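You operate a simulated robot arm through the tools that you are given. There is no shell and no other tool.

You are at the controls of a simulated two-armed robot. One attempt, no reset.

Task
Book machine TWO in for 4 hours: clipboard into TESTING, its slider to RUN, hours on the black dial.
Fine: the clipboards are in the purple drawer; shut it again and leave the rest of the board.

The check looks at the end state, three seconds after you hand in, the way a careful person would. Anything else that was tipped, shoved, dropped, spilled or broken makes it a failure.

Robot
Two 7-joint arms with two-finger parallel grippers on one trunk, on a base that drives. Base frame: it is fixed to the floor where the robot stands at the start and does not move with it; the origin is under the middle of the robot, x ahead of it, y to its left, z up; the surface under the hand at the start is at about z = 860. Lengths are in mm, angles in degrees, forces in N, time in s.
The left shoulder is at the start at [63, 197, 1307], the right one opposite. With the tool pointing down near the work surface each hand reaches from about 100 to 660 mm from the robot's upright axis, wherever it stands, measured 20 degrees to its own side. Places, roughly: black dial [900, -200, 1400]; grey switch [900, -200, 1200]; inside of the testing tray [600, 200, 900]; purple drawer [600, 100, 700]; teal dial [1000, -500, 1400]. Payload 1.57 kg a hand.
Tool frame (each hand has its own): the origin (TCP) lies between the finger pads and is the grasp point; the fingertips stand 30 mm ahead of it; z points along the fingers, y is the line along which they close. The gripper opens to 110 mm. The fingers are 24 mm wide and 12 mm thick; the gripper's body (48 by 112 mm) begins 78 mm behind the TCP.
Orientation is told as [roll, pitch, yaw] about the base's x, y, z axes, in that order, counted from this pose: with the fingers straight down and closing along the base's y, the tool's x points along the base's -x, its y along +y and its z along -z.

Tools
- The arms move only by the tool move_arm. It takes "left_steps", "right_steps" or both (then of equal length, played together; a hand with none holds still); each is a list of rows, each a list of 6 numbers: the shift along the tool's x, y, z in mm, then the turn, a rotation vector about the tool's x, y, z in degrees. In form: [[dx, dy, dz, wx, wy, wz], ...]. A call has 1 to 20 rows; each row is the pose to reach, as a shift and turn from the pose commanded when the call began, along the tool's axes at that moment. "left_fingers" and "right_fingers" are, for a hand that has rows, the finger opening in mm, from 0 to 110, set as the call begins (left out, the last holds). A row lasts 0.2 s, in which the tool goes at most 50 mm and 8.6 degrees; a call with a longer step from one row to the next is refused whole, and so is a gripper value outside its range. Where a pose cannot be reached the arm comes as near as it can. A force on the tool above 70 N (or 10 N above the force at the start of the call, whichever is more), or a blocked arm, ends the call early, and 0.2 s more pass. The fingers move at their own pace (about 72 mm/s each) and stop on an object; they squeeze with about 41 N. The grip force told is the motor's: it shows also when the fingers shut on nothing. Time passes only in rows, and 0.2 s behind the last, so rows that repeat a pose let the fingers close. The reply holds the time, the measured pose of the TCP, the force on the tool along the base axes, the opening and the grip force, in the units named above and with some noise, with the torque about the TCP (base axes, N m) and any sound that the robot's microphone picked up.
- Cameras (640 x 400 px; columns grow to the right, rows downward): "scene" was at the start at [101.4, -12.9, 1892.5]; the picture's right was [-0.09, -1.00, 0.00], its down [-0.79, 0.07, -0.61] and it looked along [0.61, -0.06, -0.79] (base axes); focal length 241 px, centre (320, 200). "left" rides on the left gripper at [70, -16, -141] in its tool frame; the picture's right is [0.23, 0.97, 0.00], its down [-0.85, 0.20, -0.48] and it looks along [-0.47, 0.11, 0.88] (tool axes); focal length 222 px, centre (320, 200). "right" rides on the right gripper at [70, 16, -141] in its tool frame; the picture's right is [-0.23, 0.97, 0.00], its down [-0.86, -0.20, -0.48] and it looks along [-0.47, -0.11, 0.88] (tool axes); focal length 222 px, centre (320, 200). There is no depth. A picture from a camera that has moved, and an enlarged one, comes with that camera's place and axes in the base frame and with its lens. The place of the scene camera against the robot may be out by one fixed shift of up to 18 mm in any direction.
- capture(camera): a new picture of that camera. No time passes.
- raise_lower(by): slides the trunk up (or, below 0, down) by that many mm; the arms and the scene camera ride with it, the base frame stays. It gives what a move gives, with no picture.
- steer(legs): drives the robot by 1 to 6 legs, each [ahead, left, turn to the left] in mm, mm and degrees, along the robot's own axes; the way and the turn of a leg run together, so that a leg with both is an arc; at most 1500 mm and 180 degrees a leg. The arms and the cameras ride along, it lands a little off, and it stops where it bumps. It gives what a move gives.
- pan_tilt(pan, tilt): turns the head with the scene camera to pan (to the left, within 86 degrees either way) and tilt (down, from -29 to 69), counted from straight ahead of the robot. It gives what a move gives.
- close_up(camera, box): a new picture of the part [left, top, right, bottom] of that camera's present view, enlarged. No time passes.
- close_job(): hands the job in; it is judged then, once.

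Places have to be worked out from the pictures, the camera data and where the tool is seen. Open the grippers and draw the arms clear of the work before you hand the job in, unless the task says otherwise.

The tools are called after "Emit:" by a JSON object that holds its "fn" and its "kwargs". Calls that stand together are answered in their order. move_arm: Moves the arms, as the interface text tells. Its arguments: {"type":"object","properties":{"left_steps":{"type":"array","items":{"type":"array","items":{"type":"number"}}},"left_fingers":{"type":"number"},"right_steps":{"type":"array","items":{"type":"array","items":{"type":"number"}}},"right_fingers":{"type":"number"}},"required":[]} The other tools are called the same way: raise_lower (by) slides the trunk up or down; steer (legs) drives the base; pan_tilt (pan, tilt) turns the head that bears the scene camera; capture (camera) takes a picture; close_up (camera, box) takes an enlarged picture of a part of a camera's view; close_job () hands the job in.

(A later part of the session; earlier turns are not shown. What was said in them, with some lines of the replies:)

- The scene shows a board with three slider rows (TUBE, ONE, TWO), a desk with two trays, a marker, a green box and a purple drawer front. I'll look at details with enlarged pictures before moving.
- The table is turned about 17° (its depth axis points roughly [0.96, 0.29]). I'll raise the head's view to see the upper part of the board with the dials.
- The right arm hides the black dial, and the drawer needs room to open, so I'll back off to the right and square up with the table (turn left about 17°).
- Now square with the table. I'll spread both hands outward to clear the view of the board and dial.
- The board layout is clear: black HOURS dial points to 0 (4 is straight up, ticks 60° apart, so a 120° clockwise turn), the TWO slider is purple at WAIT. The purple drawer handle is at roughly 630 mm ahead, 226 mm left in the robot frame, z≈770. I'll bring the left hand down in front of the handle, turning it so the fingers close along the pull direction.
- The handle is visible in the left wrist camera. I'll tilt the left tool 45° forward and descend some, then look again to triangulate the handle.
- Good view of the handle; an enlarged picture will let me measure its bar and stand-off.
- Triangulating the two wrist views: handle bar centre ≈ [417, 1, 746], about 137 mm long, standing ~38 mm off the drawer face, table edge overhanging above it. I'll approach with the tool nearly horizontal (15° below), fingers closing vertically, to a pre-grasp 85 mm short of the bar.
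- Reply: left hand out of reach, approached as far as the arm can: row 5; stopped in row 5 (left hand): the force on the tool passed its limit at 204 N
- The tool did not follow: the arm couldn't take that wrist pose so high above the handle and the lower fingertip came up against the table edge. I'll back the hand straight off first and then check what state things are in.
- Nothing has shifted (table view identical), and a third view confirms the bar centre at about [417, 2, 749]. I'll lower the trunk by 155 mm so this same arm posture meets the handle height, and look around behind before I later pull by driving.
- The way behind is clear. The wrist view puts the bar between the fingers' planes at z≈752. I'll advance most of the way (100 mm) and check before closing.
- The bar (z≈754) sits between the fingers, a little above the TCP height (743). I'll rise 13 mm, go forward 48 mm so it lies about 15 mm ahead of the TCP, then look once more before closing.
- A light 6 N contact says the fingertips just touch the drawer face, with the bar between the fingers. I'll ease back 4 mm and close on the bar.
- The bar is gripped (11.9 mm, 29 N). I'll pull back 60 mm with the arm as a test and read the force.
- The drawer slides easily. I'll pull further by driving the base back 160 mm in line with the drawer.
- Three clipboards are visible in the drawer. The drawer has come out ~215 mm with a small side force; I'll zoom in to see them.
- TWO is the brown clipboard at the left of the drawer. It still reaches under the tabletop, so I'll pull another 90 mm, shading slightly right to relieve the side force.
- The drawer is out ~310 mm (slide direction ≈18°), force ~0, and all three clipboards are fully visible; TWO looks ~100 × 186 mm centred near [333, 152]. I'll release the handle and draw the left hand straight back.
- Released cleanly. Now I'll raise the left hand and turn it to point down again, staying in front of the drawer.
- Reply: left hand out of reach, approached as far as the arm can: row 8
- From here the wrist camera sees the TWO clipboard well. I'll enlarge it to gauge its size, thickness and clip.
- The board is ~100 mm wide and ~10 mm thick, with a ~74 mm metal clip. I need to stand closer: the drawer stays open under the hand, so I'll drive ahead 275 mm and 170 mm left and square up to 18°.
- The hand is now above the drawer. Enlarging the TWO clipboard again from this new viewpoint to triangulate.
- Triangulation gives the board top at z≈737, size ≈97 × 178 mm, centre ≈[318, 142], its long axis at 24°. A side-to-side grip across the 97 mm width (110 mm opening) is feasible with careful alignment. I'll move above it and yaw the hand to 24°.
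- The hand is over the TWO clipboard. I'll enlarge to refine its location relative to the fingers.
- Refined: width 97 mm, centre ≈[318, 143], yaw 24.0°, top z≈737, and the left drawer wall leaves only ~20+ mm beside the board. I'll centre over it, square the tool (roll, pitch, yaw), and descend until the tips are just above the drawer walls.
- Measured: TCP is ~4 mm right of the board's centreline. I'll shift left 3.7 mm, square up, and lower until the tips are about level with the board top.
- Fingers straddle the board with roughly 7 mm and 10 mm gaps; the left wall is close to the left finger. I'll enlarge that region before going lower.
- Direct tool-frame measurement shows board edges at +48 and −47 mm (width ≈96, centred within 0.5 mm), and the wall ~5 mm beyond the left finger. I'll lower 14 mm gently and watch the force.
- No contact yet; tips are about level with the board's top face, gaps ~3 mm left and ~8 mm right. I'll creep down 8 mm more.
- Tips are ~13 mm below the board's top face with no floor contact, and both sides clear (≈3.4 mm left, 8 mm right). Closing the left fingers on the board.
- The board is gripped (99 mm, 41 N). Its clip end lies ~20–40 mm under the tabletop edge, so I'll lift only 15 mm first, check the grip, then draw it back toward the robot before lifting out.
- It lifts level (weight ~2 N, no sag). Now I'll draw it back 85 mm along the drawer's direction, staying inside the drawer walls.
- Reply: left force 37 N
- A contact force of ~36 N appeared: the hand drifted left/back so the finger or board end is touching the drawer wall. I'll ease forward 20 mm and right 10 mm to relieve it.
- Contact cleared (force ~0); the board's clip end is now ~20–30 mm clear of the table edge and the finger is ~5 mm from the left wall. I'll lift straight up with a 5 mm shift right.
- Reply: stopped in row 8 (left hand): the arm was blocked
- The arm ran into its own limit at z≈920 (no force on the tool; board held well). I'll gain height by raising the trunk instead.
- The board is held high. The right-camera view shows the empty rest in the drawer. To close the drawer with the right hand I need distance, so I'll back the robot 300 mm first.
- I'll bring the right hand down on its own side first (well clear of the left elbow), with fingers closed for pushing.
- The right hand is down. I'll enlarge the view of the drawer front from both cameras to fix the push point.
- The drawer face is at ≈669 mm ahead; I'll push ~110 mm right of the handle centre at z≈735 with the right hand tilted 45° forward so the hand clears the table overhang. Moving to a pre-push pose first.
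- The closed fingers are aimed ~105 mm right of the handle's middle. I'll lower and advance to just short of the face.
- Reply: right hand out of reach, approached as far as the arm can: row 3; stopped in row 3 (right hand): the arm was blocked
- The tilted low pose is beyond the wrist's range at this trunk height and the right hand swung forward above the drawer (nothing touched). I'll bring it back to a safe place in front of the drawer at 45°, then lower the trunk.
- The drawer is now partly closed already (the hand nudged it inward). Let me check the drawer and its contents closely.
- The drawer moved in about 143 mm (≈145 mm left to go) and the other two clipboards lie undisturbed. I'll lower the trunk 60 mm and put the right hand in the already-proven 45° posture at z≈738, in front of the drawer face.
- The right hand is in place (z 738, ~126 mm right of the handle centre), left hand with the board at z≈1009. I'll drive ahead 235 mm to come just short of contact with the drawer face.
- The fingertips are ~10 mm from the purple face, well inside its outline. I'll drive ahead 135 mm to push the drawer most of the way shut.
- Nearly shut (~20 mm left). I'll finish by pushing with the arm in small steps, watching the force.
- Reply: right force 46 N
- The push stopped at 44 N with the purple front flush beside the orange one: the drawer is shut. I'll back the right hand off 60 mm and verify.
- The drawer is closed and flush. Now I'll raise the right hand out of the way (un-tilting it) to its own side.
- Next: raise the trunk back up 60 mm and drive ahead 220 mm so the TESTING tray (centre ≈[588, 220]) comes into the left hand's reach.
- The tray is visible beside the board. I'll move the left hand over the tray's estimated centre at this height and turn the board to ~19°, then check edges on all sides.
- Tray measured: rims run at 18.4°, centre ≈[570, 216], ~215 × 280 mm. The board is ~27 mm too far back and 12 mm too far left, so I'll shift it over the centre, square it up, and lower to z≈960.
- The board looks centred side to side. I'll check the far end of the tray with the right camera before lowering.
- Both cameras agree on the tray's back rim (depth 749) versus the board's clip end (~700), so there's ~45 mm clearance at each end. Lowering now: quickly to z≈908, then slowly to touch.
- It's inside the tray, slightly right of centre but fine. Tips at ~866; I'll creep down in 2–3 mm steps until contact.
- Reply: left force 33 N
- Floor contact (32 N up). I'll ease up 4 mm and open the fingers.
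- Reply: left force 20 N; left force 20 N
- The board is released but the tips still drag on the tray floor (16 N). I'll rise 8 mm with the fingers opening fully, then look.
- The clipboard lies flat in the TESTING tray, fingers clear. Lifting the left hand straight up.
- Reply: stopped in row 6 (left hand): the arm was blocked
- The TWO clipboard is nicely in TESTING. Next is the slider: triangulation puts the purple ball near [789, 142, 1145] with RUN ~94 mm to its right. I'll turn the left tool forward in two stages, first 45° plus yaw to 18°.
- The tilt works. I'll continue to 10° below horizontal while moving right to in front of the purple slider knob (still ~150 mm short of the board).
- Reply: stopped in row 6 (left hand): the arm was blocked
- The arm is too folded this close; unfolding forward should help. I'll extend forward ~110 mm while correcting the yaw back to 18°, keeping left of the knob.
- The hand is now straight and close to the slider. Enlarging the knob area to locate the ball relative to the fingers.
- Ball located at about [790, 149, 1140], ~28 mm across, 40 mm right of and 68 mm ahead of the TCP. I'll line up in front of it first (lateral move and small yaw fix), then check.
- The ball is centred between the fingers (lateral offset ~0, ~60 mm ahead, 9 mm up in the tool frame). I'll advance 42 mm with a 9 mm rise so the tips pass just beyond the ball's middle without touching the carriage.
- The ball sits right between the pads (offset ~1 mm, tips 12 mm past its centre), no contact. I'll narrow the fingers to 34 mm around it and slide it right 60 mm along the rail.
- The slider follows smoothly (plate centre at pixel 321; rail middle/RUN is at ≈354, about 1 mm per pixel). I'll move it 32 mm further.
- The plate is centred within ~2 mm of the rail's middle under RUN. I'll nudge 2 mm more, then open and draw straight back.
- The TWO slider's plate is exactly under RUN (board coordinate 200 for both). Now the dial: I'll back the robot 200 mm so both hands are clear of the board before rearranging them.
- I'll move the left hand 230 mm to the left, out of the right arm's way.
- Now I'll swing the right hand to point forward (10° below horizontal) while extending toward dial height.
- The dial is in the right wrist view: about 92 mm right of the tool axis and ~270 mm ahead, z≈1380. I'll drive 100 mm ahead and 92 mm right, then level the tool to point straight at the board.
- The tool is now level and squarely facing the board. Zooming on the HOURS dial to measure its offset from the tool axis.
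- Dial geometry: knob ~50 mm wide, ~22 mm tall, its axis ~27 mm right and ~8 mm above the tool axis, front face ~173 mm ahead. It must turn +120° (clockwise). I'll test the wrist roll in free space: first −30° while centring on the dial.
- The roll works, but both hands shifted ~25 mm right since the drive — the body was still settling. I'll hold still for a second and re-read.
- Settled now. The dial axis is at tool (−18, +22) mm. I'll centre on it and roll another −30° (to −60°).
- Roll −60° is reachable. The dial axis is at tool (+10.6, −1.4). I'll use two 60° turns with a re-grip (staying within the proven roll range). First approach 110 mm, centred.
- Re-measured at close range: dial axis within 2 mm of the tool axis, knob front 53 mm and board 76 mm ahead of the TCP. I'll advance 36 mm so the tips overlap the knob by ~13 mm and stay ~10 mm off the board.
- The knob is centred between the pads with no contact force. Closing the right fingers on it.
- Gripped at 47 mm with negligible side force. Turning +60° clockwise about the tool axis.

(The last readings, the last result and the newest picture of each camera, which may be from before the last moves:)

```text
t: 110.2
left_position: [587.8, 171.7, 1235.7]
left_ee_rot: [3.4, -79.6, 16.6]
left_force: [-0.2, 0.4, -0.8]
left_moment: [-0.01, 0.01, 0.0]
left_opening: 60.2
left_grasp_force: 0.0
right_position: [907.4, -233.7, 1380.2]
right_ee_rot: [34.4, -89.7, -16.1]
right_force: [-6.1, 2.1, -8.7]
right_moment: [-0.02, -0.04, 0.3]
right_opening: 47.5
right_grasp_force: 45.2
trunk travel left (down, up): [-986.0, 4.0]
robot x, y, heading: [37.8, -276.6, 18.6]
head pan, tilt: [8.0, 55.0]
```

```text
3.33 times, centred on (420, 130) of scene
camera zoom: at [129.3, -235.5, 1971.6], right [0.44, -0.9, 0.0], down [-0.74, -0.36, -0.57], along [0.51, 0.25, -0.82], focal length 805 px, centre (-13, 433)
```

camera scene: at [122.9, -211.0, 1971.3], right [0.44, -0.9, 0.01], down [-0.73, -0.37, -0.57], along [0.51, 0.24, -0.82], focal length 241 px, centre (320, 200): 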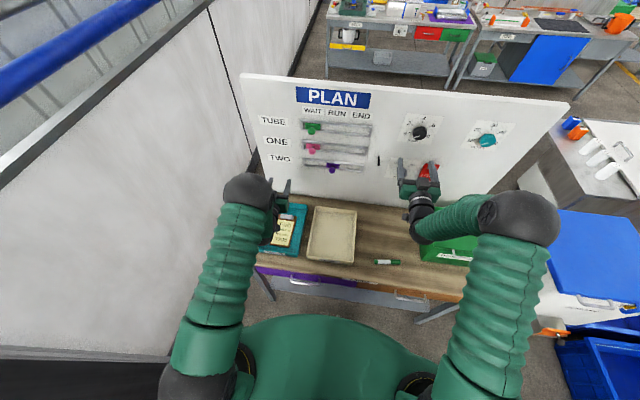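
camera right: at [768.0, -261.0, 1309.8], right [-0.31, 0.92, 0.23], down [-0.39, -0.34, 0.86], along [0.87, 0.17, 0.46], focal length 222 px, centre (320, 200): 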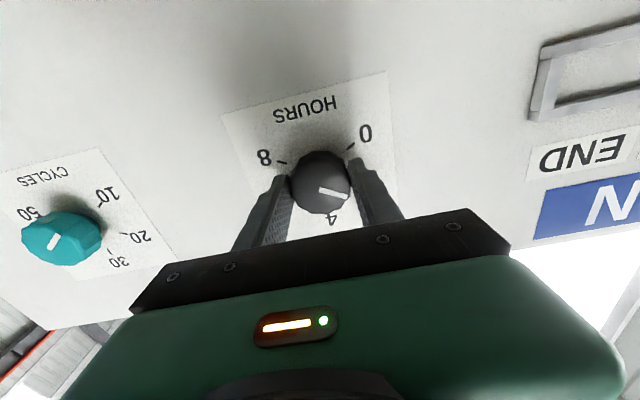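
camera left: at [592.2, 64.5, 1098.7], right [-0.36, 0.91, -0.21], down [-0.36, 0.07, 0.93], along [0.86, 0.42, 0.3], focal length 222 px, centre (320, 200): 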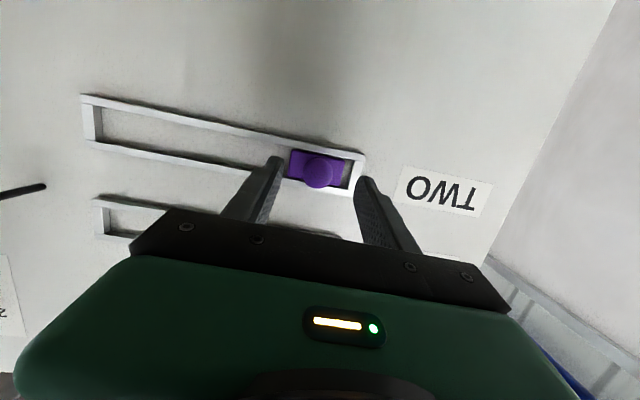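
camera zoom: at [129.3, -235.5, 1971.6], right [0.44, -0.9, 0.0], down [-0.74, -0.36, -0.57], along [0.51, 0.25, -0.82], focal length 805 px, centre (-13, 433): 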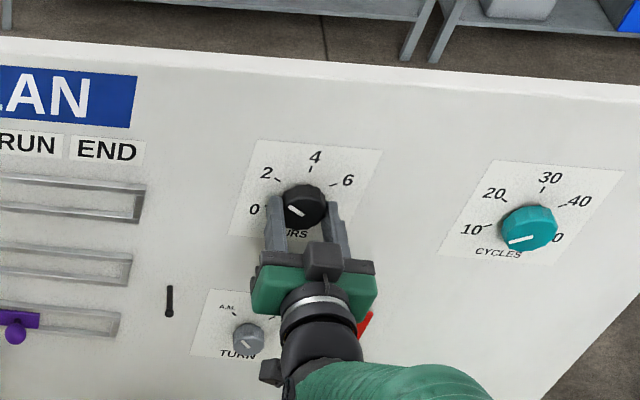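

The pointer now points toward 2, as expected. I'll open the fingers around the knob, roll back −60° in place, and re-grip.

Emit:
{"fn": "move_arm", "kwargs": {"right_steps": [[0, 0, 0, 0, 0, 0], [0, 0, 0, 0, 0, 0], [0, 0, 0, 0, 0, 0], [0, 0, 0, 0, 0, -7.5], [0, 0, 0, 0, 0, -15], [0, 0, 0, 0, 0, -22.5], [0, 0, 0, 0, 0, -30], [0, 0, 0, 0, 0, -37.5], [0, 0, 0, 0, 0, -45], [0, 0, 0, 0, 0, -52.5], [0, 0, 0, 0, 0, -60], [0, 0, 0, 0, 0, -60]], "right_fingers": 90}}

Emit:
{"fn": "capture", "kwargs": {"camera": "right"}}

Emit:
{"fn": "close_up", "kwargs": {"camera": "right", "box": [220, 100, 420, 250]}}

Emit:
{"fn": "close_up", "kwargs": {"camera": "scene", "box": [380, 80, 460, 160]}}

```text
t: 112.8
left_position: [587.3, 171.9, 1235.3]
left_ee_rot: [3.5, -79.5, 16.4]
left_force: [-0.7, 0.3, 0.0]
left_moment: [0.03, -0.02, 0.02]
left_opening: 60.1
left_grasp_force: 0.1
right_position: [908.1, -234.0, 1380.5]
right_ee_rot: [-90.0, -30.0, 108.4]
right_force: [-0.2, 0.1, 0.5]
right_moment: [-0.03, -0.02, 0.02]
right_opening: 90.3
right_grasp_force: 0.1
trunk travel left (down, up): [-986.0, 4.0]
robot x, y, heading: [38.1, -276.0, 18.4]
head pan, tilt: [8.0, 55.0]
```

```text
taken
camera right: at [789.8, -326.9, 1331.4], right [-0.22, 0.65, -0.73], down [-0.66, 0.46, 0.6], along [0.72, 0.61, 0.33], focal length 222 px, centre (320, 200)
```

right: 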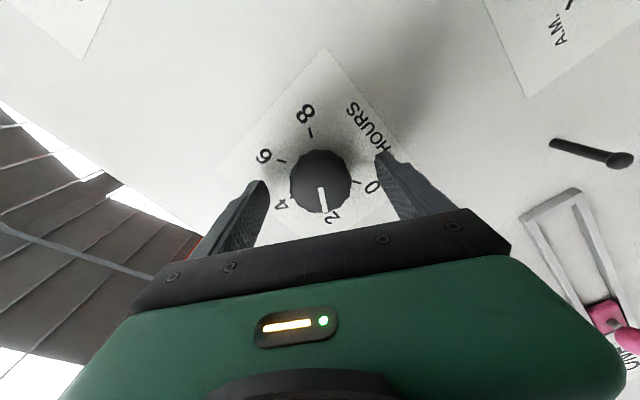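

```text
2.67 times, centred on (320, 175) of right
camera zoom: at [789.8, -326.9, 1331.4], right [-0.22, 0.65, -0.73], down [-0.66, 0.46, 0.6], along [0.72, 0.61, 0.33], focal length 592 px, centre (320, 267)
```

zoom: 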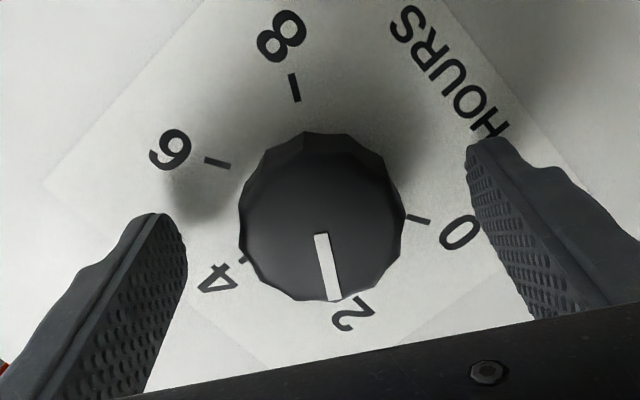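

```text
5.00 times, centred on (420, 120) of scene
camera zoom: at [129.2, -236.5, 1971.7], right [0.44, -0.9, 0.0], down [-0.74, -0.36, -0.57], along [0.51, 0.25, -0.82], focal length 1207 px, centre (-180, 600)
```

zoom: 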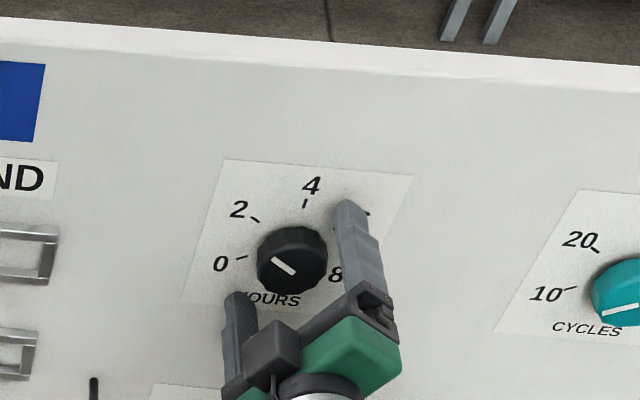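

The pointer lines up on 2. Knob is still centred; closing again and turning the second +60°.

Emit:
{"fn": "move_arm", "kwargs": {"right_steps": [[0, 0, 0, 0, 0, 0], [0, 0, 0, 0, 0, 0], [0, 0, 0, 0, 0, 0], [0, 0, 0, 0, 0, 0]], "right_fingers": 30}}

Emit:
{"fn": "move_arm", "kwargs": {"right_steps": [[0, 0, 0, 0, 0, 7.5], [0, 0, 0, 0, 0, 15], [0, 0, 0, 0, 0, 22.5], [0, 0, 0, 0, 0, 30], [0, 0, 0, 0, 0, 37.5], [0, 0, 0, 0, 0, 45], [0, 0, 0, 0, 0, 52.5], [0, 0, 0, 0, 0, 60], [0, 0, 0, 0, 0, 60]]}}

Emit:
{"fn": "close_up", "kwargs": {"camera": "right", "box": [220, 80, 420, 230]}}

Emit:
{"fn": "close_up", "kwargs": {"camera": "scene", "box": [380, 80, 460, 160]}}

```text
t: 113.8
left_position: [587.4, 171.0, 1235.6]
left_ee_rot: [3.5, -79.6, 16.5]
left_force: [0.1, -1.0, 0.4]
left_moment: [-0.02, 0.0, 0.01]
left_opening: 59.9
left_grasp_force: 0.1
right_position: [907.4, -234.3, 1379.4]
right_ee_rot: [-89.9, -30.1, 108.4]
right_force: [-0.5, 0.2, -0.6]
right_moment: [0.02, -0.06, 0.05]
right_opening: 47.3
right_grasp_force: 44.8
trunk travel left (down, up): [-986.0, 4.0]
robot x, y, heading: [37.8, -276.9, 18.3]
head pan, tilt: [8.0, 55.0]
```

```text
t: 115.8
left_position: [587.8, 171.6, 1235.1]
left_ee_rot: [3.3, -79.5, 16.7]
left_force: [-0.4, -0.4, 1.3]
left_moment: [0.02, 0.0, 0.0]
left_opening: 60.1
left_grasp_force: 0.0
right_position: [907.1, -232.1, 1378.5]
right_ee_rot: [49.0, -89.9, -30.6]
right_force: [-4.5, 2.4, -5.4]
right_moment: [-0.02, 0.01, 0.51]
right_opening: 47.2
right_grasp_force: 45.8
trunk travel left (down, up): [-986.0, 4.0]
robot x, y, heading: [36.9, -274.6, 18.1]
head pan, tilt: [8.0, 55.0]
```

```text
2.67 times, centred on (320, 155) of right
camera zoom: at [767.7, -261.0, 1310.2], right [-0.31, 0.92, 0.23], down [-0.39, -0.34, 0.86], along [0.87, 0.17, 0.46], focal length 592 px, centre (320, 320)
```

zoom: 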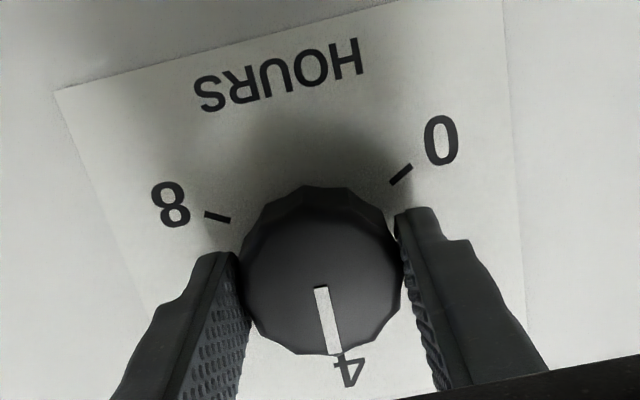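

```text
5.00 times, centred on (420, 120) of scene
camera zoom: at [128.4, -235.1, 1971.7], right [0.44, -0.9, 0.0], down [-0.74, -0.36, -0.57], along [0.51, 0.25, -0.82], focal length 1207 px, centre (-180, 600)
```

zoom: 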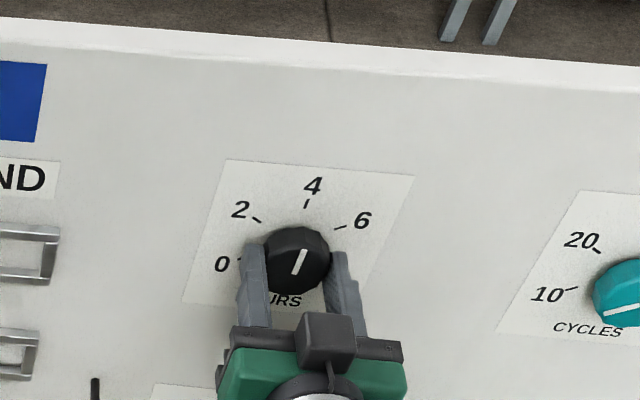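

The pointer now points to 4. I'll open the fingers and back straight off, then verify the dial.

Emit:
{"fn": "move_arm", "kwargs": {"right_steps": [[0, 0, 0, 0, 0, 0], [0, 0, 0, 0, 0, 0], [0, 0, 0, 0, 0, 0], [0, 0, -15, 0, 0, 0], [0, 0, -35, 0, 0, 0], [0, 0, -60, 0, 0, 0], [0, 0, -90, 0, 0, 0], [0, 0, -120, 0, 0, 0], [0, 0, -120, 0, 0, 0]], "right_fingers": 90}}

Emit:
{"fn": "close_up", "kwargs": {"camera": "right", "box": [220, 60, 400, 200]}}

Emit:
{"fn": "close_up", "kwargs": {"camera": "scene", "box": [380, 80, 460, 160]}}

```text
t: 117.8
left_position: [588.7, 170.2, 1235.3]
left_ee_rot: [3.5, -79.5, 16.3]
left_force: [-0.2, -0.4, 0.3]
left_moment: [-0.01, 0.04, -0.02]
left_opening: 59.9
left_grasp_force: 0.1
right_position: [794.4, -272.8, 1377.0]
right_ee_rot: [58.0, -89.9, -39.5]
right_force: [0.0, -0.7, 0.3]
right_moment: [-0.02, 0.01, 0.0]
right_opening: 90.2
right_grasp_force: 0.1
trunk travel left (down, up): [-986.0, 4.0]
robot x, y, heading: [34.2, -273.1, 18.4]
head pan, tilt: [8.0, 55.0]
```

```text
2.86 times, centred on (310, 130) of right
camera zoom: at [654.2, -300.4, 1307.9], right [-0.31, 0.92, 0.23], down [-0.39, -0.34, 0.86], along [0.87, 0.17, 0.47], focal length 635 px, centre (349, 400)
```

zoom: 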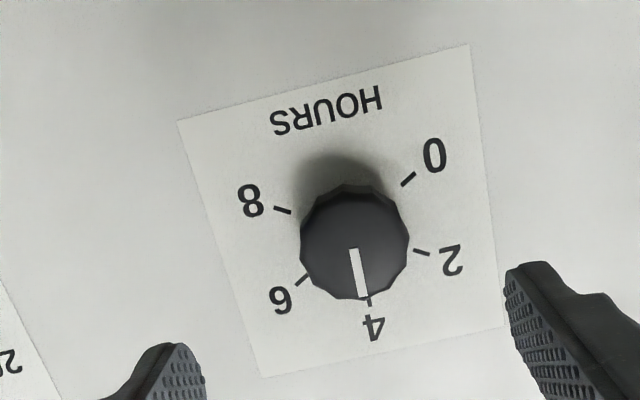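

```text
5.00 times, centred on (420, 120) of scene
camera zoom: at [128.6, -237.2, 1971.8], right [0.44, -0.9, 0.0], down [-0.74, -0.36, -0.57], along [0.51, 0.25, -0.82], focal length 1207 px, centre (-180, 600)
```

zoom: 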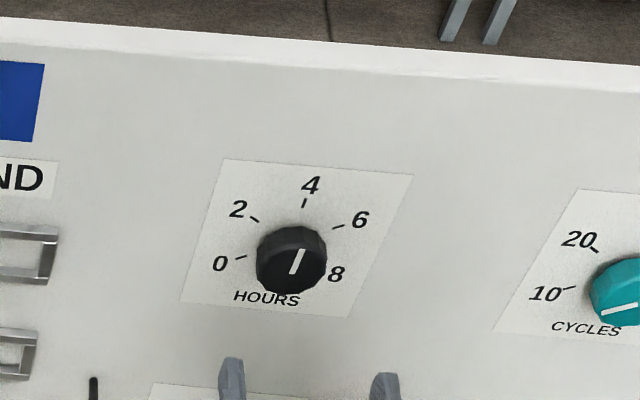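

The pointer is on the 4 tick within about 1°. Now I'll back the robot away so both arms are clear, then inspect everything.

Emit:
{"fn": "steer", "kwargs": {"legs": [[-350, 0, 0]]}}

Emit:
{"fn": "move_arm", "kwargs": {"right_steps": [[0, -20, 0, 0, 0, 0], [0, -40, 0, 0, 0, 0], [0, -60, 0, 0, 0, 0], [0, -60, 0, 0, 0, 0]], "right_fingers": 110}}

Emit:
{"fn": "pan_tilt", "kwargs": {"pan": 0, "tilt": 38}}

Emit:
{"fn": "capture", "kwargs": {"camera": "scene"}}

Emit:
{"fn": "close_up", "kwargs": {"camera": "scene", "box": [200, 120, 440, 260]}}

Emit:
{"fn": "close_up", "kwargs": {"camera": "scene", "box": [200, 220, 460, 390]}}

```text
t: 120.0
left_position: [254.5, 61.0, 1233.5]
left_ee_rot: [3.7, -79.4, 16.5]
left_force: [-0.3, -0.5, 0.0]
left_moment: [0.01, 0.01, -0.01]
left_opening: 60.2
left_grasp_force: 0.1
right_position: [461.3, -379.3, 1374.8]
right_ee_rot: [29.6, -89.8, -11.1]
right_force: [0.0, 0.4, 0.2]
right_moment: [0.04, -0.03, -0.02]
right_opening: 90.0
right_grasp_force: 0.2
trunk travel left (down, up): [-986.0, 4.0]
robot x, y, heading: [-296.3, -386.0, 18.0]
head pan, tilt: [8.0, 55.0]
```

```text
t: 121.0
left_position: [247.6, 59.8, 1236.8]
left_ee_rot: [3.7, -79.6, 16.2]
left_force: [-0.2, 0.1, 0.0]
left_moment: [-0.01, 0.0, 0.02]
left_opening: 59.9
left_grasp_force: 0.0
right_position: [473.1, -441.1, 1377.7]
right_ee_rot: [138.5, -89.9, -120.2]
right_force: [-0.4, 0.4, -0.7]
right_moment: [0.01, -0.01, 0.03]
right_opening: 109.9
right_grasp_force: 0.0
trunk travel left (down, up): [-986.0, 4.0]
robot x, y, heading: [-297.7, -385.8, 18.5]
head pan, tilt: [8.0, 55.0]
```

```text
t: 121.8
left_position: [249.4, 58.5, 1236.3]
left_ee_rot: [3.9, -79.7, 16.3]
left_force: [0.1, -0.8, -1.0]
left_moment: [-0.03, 0.02, -0.02]
left_opening: 59.7
left_grasp_force: 0.0
right_position: [475.3, -439.1, 1378.0]
right_ee_rot: [135.5, -89.7, -116.8]
right_force: [-0.6, 0.4, 0.8]
right_moment: [-0.06, -0.01, 0.01]
right_opening: 110.0
right_grasp_force: 0.0
trunk travel left (down, up): [-986.0, 4.0]
robot x, y, heading: [-297.5, -381.0, 18.4]
head pan, tilt: [0.0, 38.0]
```

```text
taken
camera scene: at [-189.7, -354.0, 1995.4], right [0.32, -0.95, 0.0], down [-0.59, -0.19, -0.79], along [0.75, 0.25, -0.62], focal length 241 px, centre (320, 200)
```

scene: 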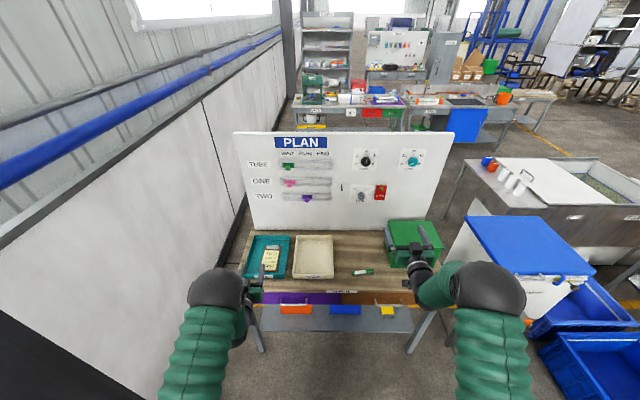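

```text
2.67 times, centred on (320, 190) of scene
camera zoom: at [-189.7, -354.0, 1995.4], right [0.32, -0.95, 0.0], down [-0.59, -0.19, -0.79], along [0.75, 0.25, -0.62], focal length 644 px, centre (320, 227)
```

zoom: 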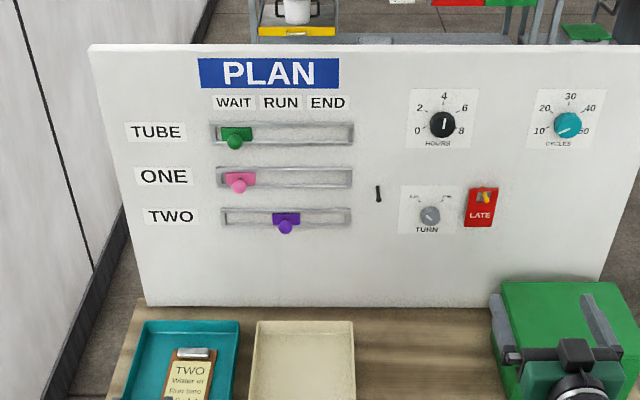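

```text
2.35 times, centred on (330, 305) of scene
camera zoom: at [-189.7, -354.0, 1995.4], right [0.32, -0.95, 0.0], down [-0.59, -0.19, -0.79], along [0.75, 0.25, -0.62], focal length 568 px, centre (296, -47)
```

zoom: 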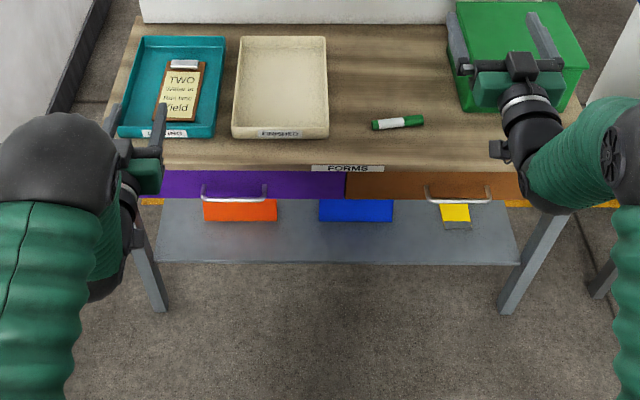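

Everything looks right: TWO's clipboard in TESTING, purple slider under RUN, HOURS at 4, other sliders/dials/tag untouched. I'll take a closer look at the drawer seam and tray before finishing.

Emit:
{"fn": "close_up", "kwargs": {"camera": "scene", "box": [240, 230, 340, 310]}}

Emit:
{"fn": "close_up", "kwargs": {"camera": "scene", "box": [320, 250, 420, 330]}}

Emit:
{"fn": "close_up", "kwargs": {"camera": "scene", "box": [330, 130, 450, 220]}}

```text
5.00 times, centred on (290, 270) of scene
camera zoom: at [-189.7, -354.0, 1995.4], right [0.32, -0.95, 0.0], down [-0.59, -0.19, -0.79], along [0.75, 0.25, -0.62], focal length 1207 px, centre (470, -150)
```

zoom: 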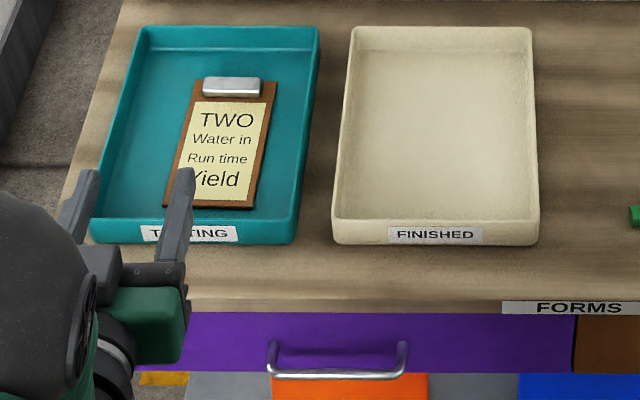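

```text
5.00 times, centred on (370, 290) of scene
camera zoom: at [-189.7, -354.0, 1995.4], right [0.32, -0.95, 0.0], down [-0.59, -0.19, -0.79], along [0.75, 0.25, -0.62], focal length 1207 px, centre (70, -250)
```

zoom: 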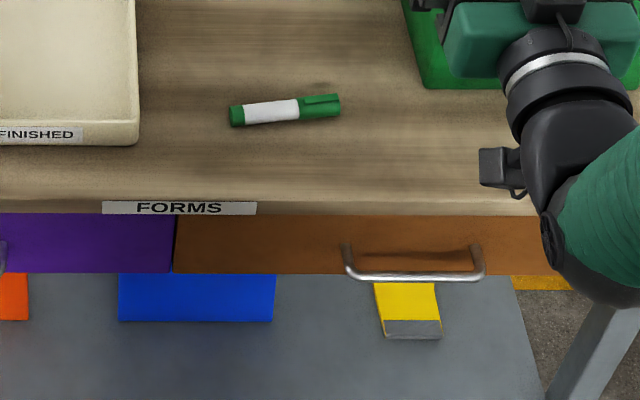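

```text
4.44 times, centred on (390, 175) of scene
camera zoom: at [-189.7, -354.0, 1995.4], right [0.32, -0.95, 0.0], down [-0.59, -0.19, -0.79], along [0.75, 0.25, -0.62], focal length 1073 px, centre (9, 311)
```

zoom: 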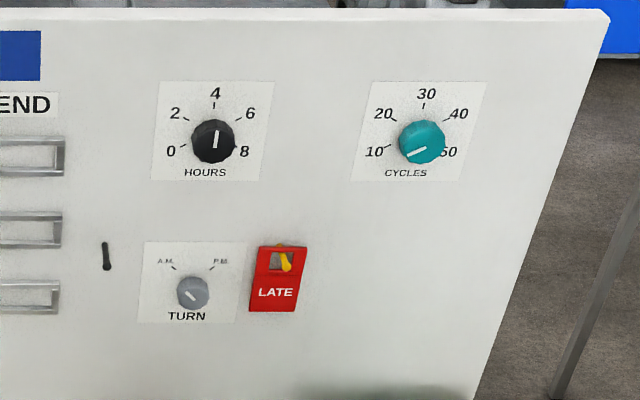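

All good: drawer flush, clipboard lying inside TESTING, dial at 4, CYCLES/TURN/LATE unchanged. One last retreat to leave both arms well clear, with grippers open.

Emit:
{"fn": "steer", "kwargs": {"legs": [[-200, 0, 0]]}}

Emit:
{"fn": "move_arm", "kwargs": {"left_steps": [[0, 0, 0, 0, 0, 0], [0, 0, 0, 0, 0, 0], [0, 0, 0, 0, 0, 0]], "left_fingers": 110}}

Emit:
{"fn": "capture", "kwargs": {"camera": "scene"}}

```text
t: 123.4
left_position: [67.8, -2.2, 1234.0]
left_ee_rot: [3.7, -79.5, 16.4]
left_force: [0.7, 0.3, 0.7]
left_moment: [-0.03, 0.03, 0.0]
left_opening: 60.4
left_grasp_force: 0.1
right_position: [293.1, -501.4, 1376.7]
right_ee_rot: [54.9, -89.8, -36.5]
right_force: [-0.2, -0.4, -0.8]
right_moment: [0.01, -0.01, 0.0]
right_opening: 110.2
right_grasp_force: 0.0
trunk travel left (down, up): [-986.0, 4.0]
robot x, y, heading: [-483.5, -447.1, 18.5]
head pan, tilt: [0.0, 38.0]
```

```text
t: 124.2
left_position: [62.7, -3.0, 1236.6]
left_ee_rot: [3.6, -79.7, 16.4]
left_force: [0.2, 0.0, 0.8]
left_moment: [-0.03, -0.01, 0.01]
left_opening: 110.0
left_grasp_force: 0.1
right_position: [287.8, -502.5, 1377.0]
right_ee_rot: [140.2, -89.7, -121.7]
right_force: [0.5, -0.4, 0.2]
right_moment: [0.02, 0.03, -0.01]
right_opening: 109.9
right_grasp_force: 0.1
trunk travel left (down, up): [-986.0, 4.0]
robot x, y, heading: [-483.1, -446.0, 18.1]
head pan, tilt: [0.0, 38.0]
```

```text
taken
camera scene: at [-373.3, -414.3, 1995.2], right [0.31, -0.95, 0.0], down [-0.59, -0.19, -0.79], along [0.75, 0.25, -0.62], focal length 241 px, centre (320, 200)
```

scene: 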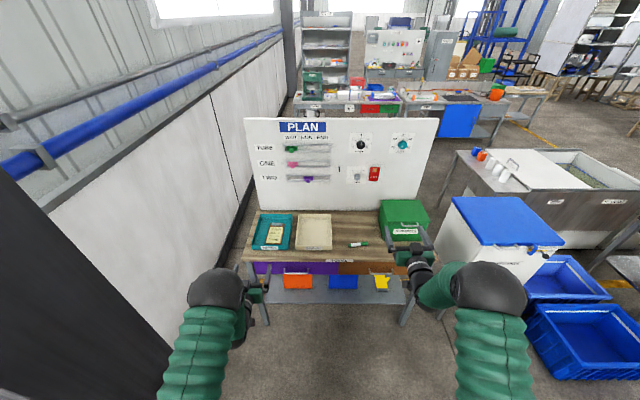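

The work is as asked: TWO's clipboard in TESTING, its slider under RUN, the HOURS dial on 4, the drawer shut, both arms clear with open grippers. Handing the job in.

Emit:
{"fn": "close_job", "kwargs": {}}

```text
The job is handed in.
```

Machine TWO is booked in for 4 hours, and I've handed the job in. From the last pictures:

- **Clipboard:** the TWO clipboard lies flat in the TESTING tray.
- **Slider:** the purple TWO slider sits under RUN, centred to within about 2 mm.
- **Hours:** the black dial points at 4, within about a degree.
- **Drawer:** the purple drawer is shut and flush with the one beside it. When last seen before it shut, the other two clipboards lay in place.
- **Rest of the board:** I did not touch the other two sliders, the CYCLES dial, the TURN switch or the LATE tag. They look unchanged in the last pictures.

There were three unplanned contacts along the way:

- **Table edge:** the left fingertip pressed the table edge with about 200 N. The table looked unmoved afterwards.
- **Drawer side:** the clipboard or the finger holding it rubbed the drawer side at about 36 N.
- **Drawer nudged:** the right hand pushed the open drawer part-way in before I closed it properly.

I saw no damage or shift from any of these. Both arms are clear of the work and the grippers are open.
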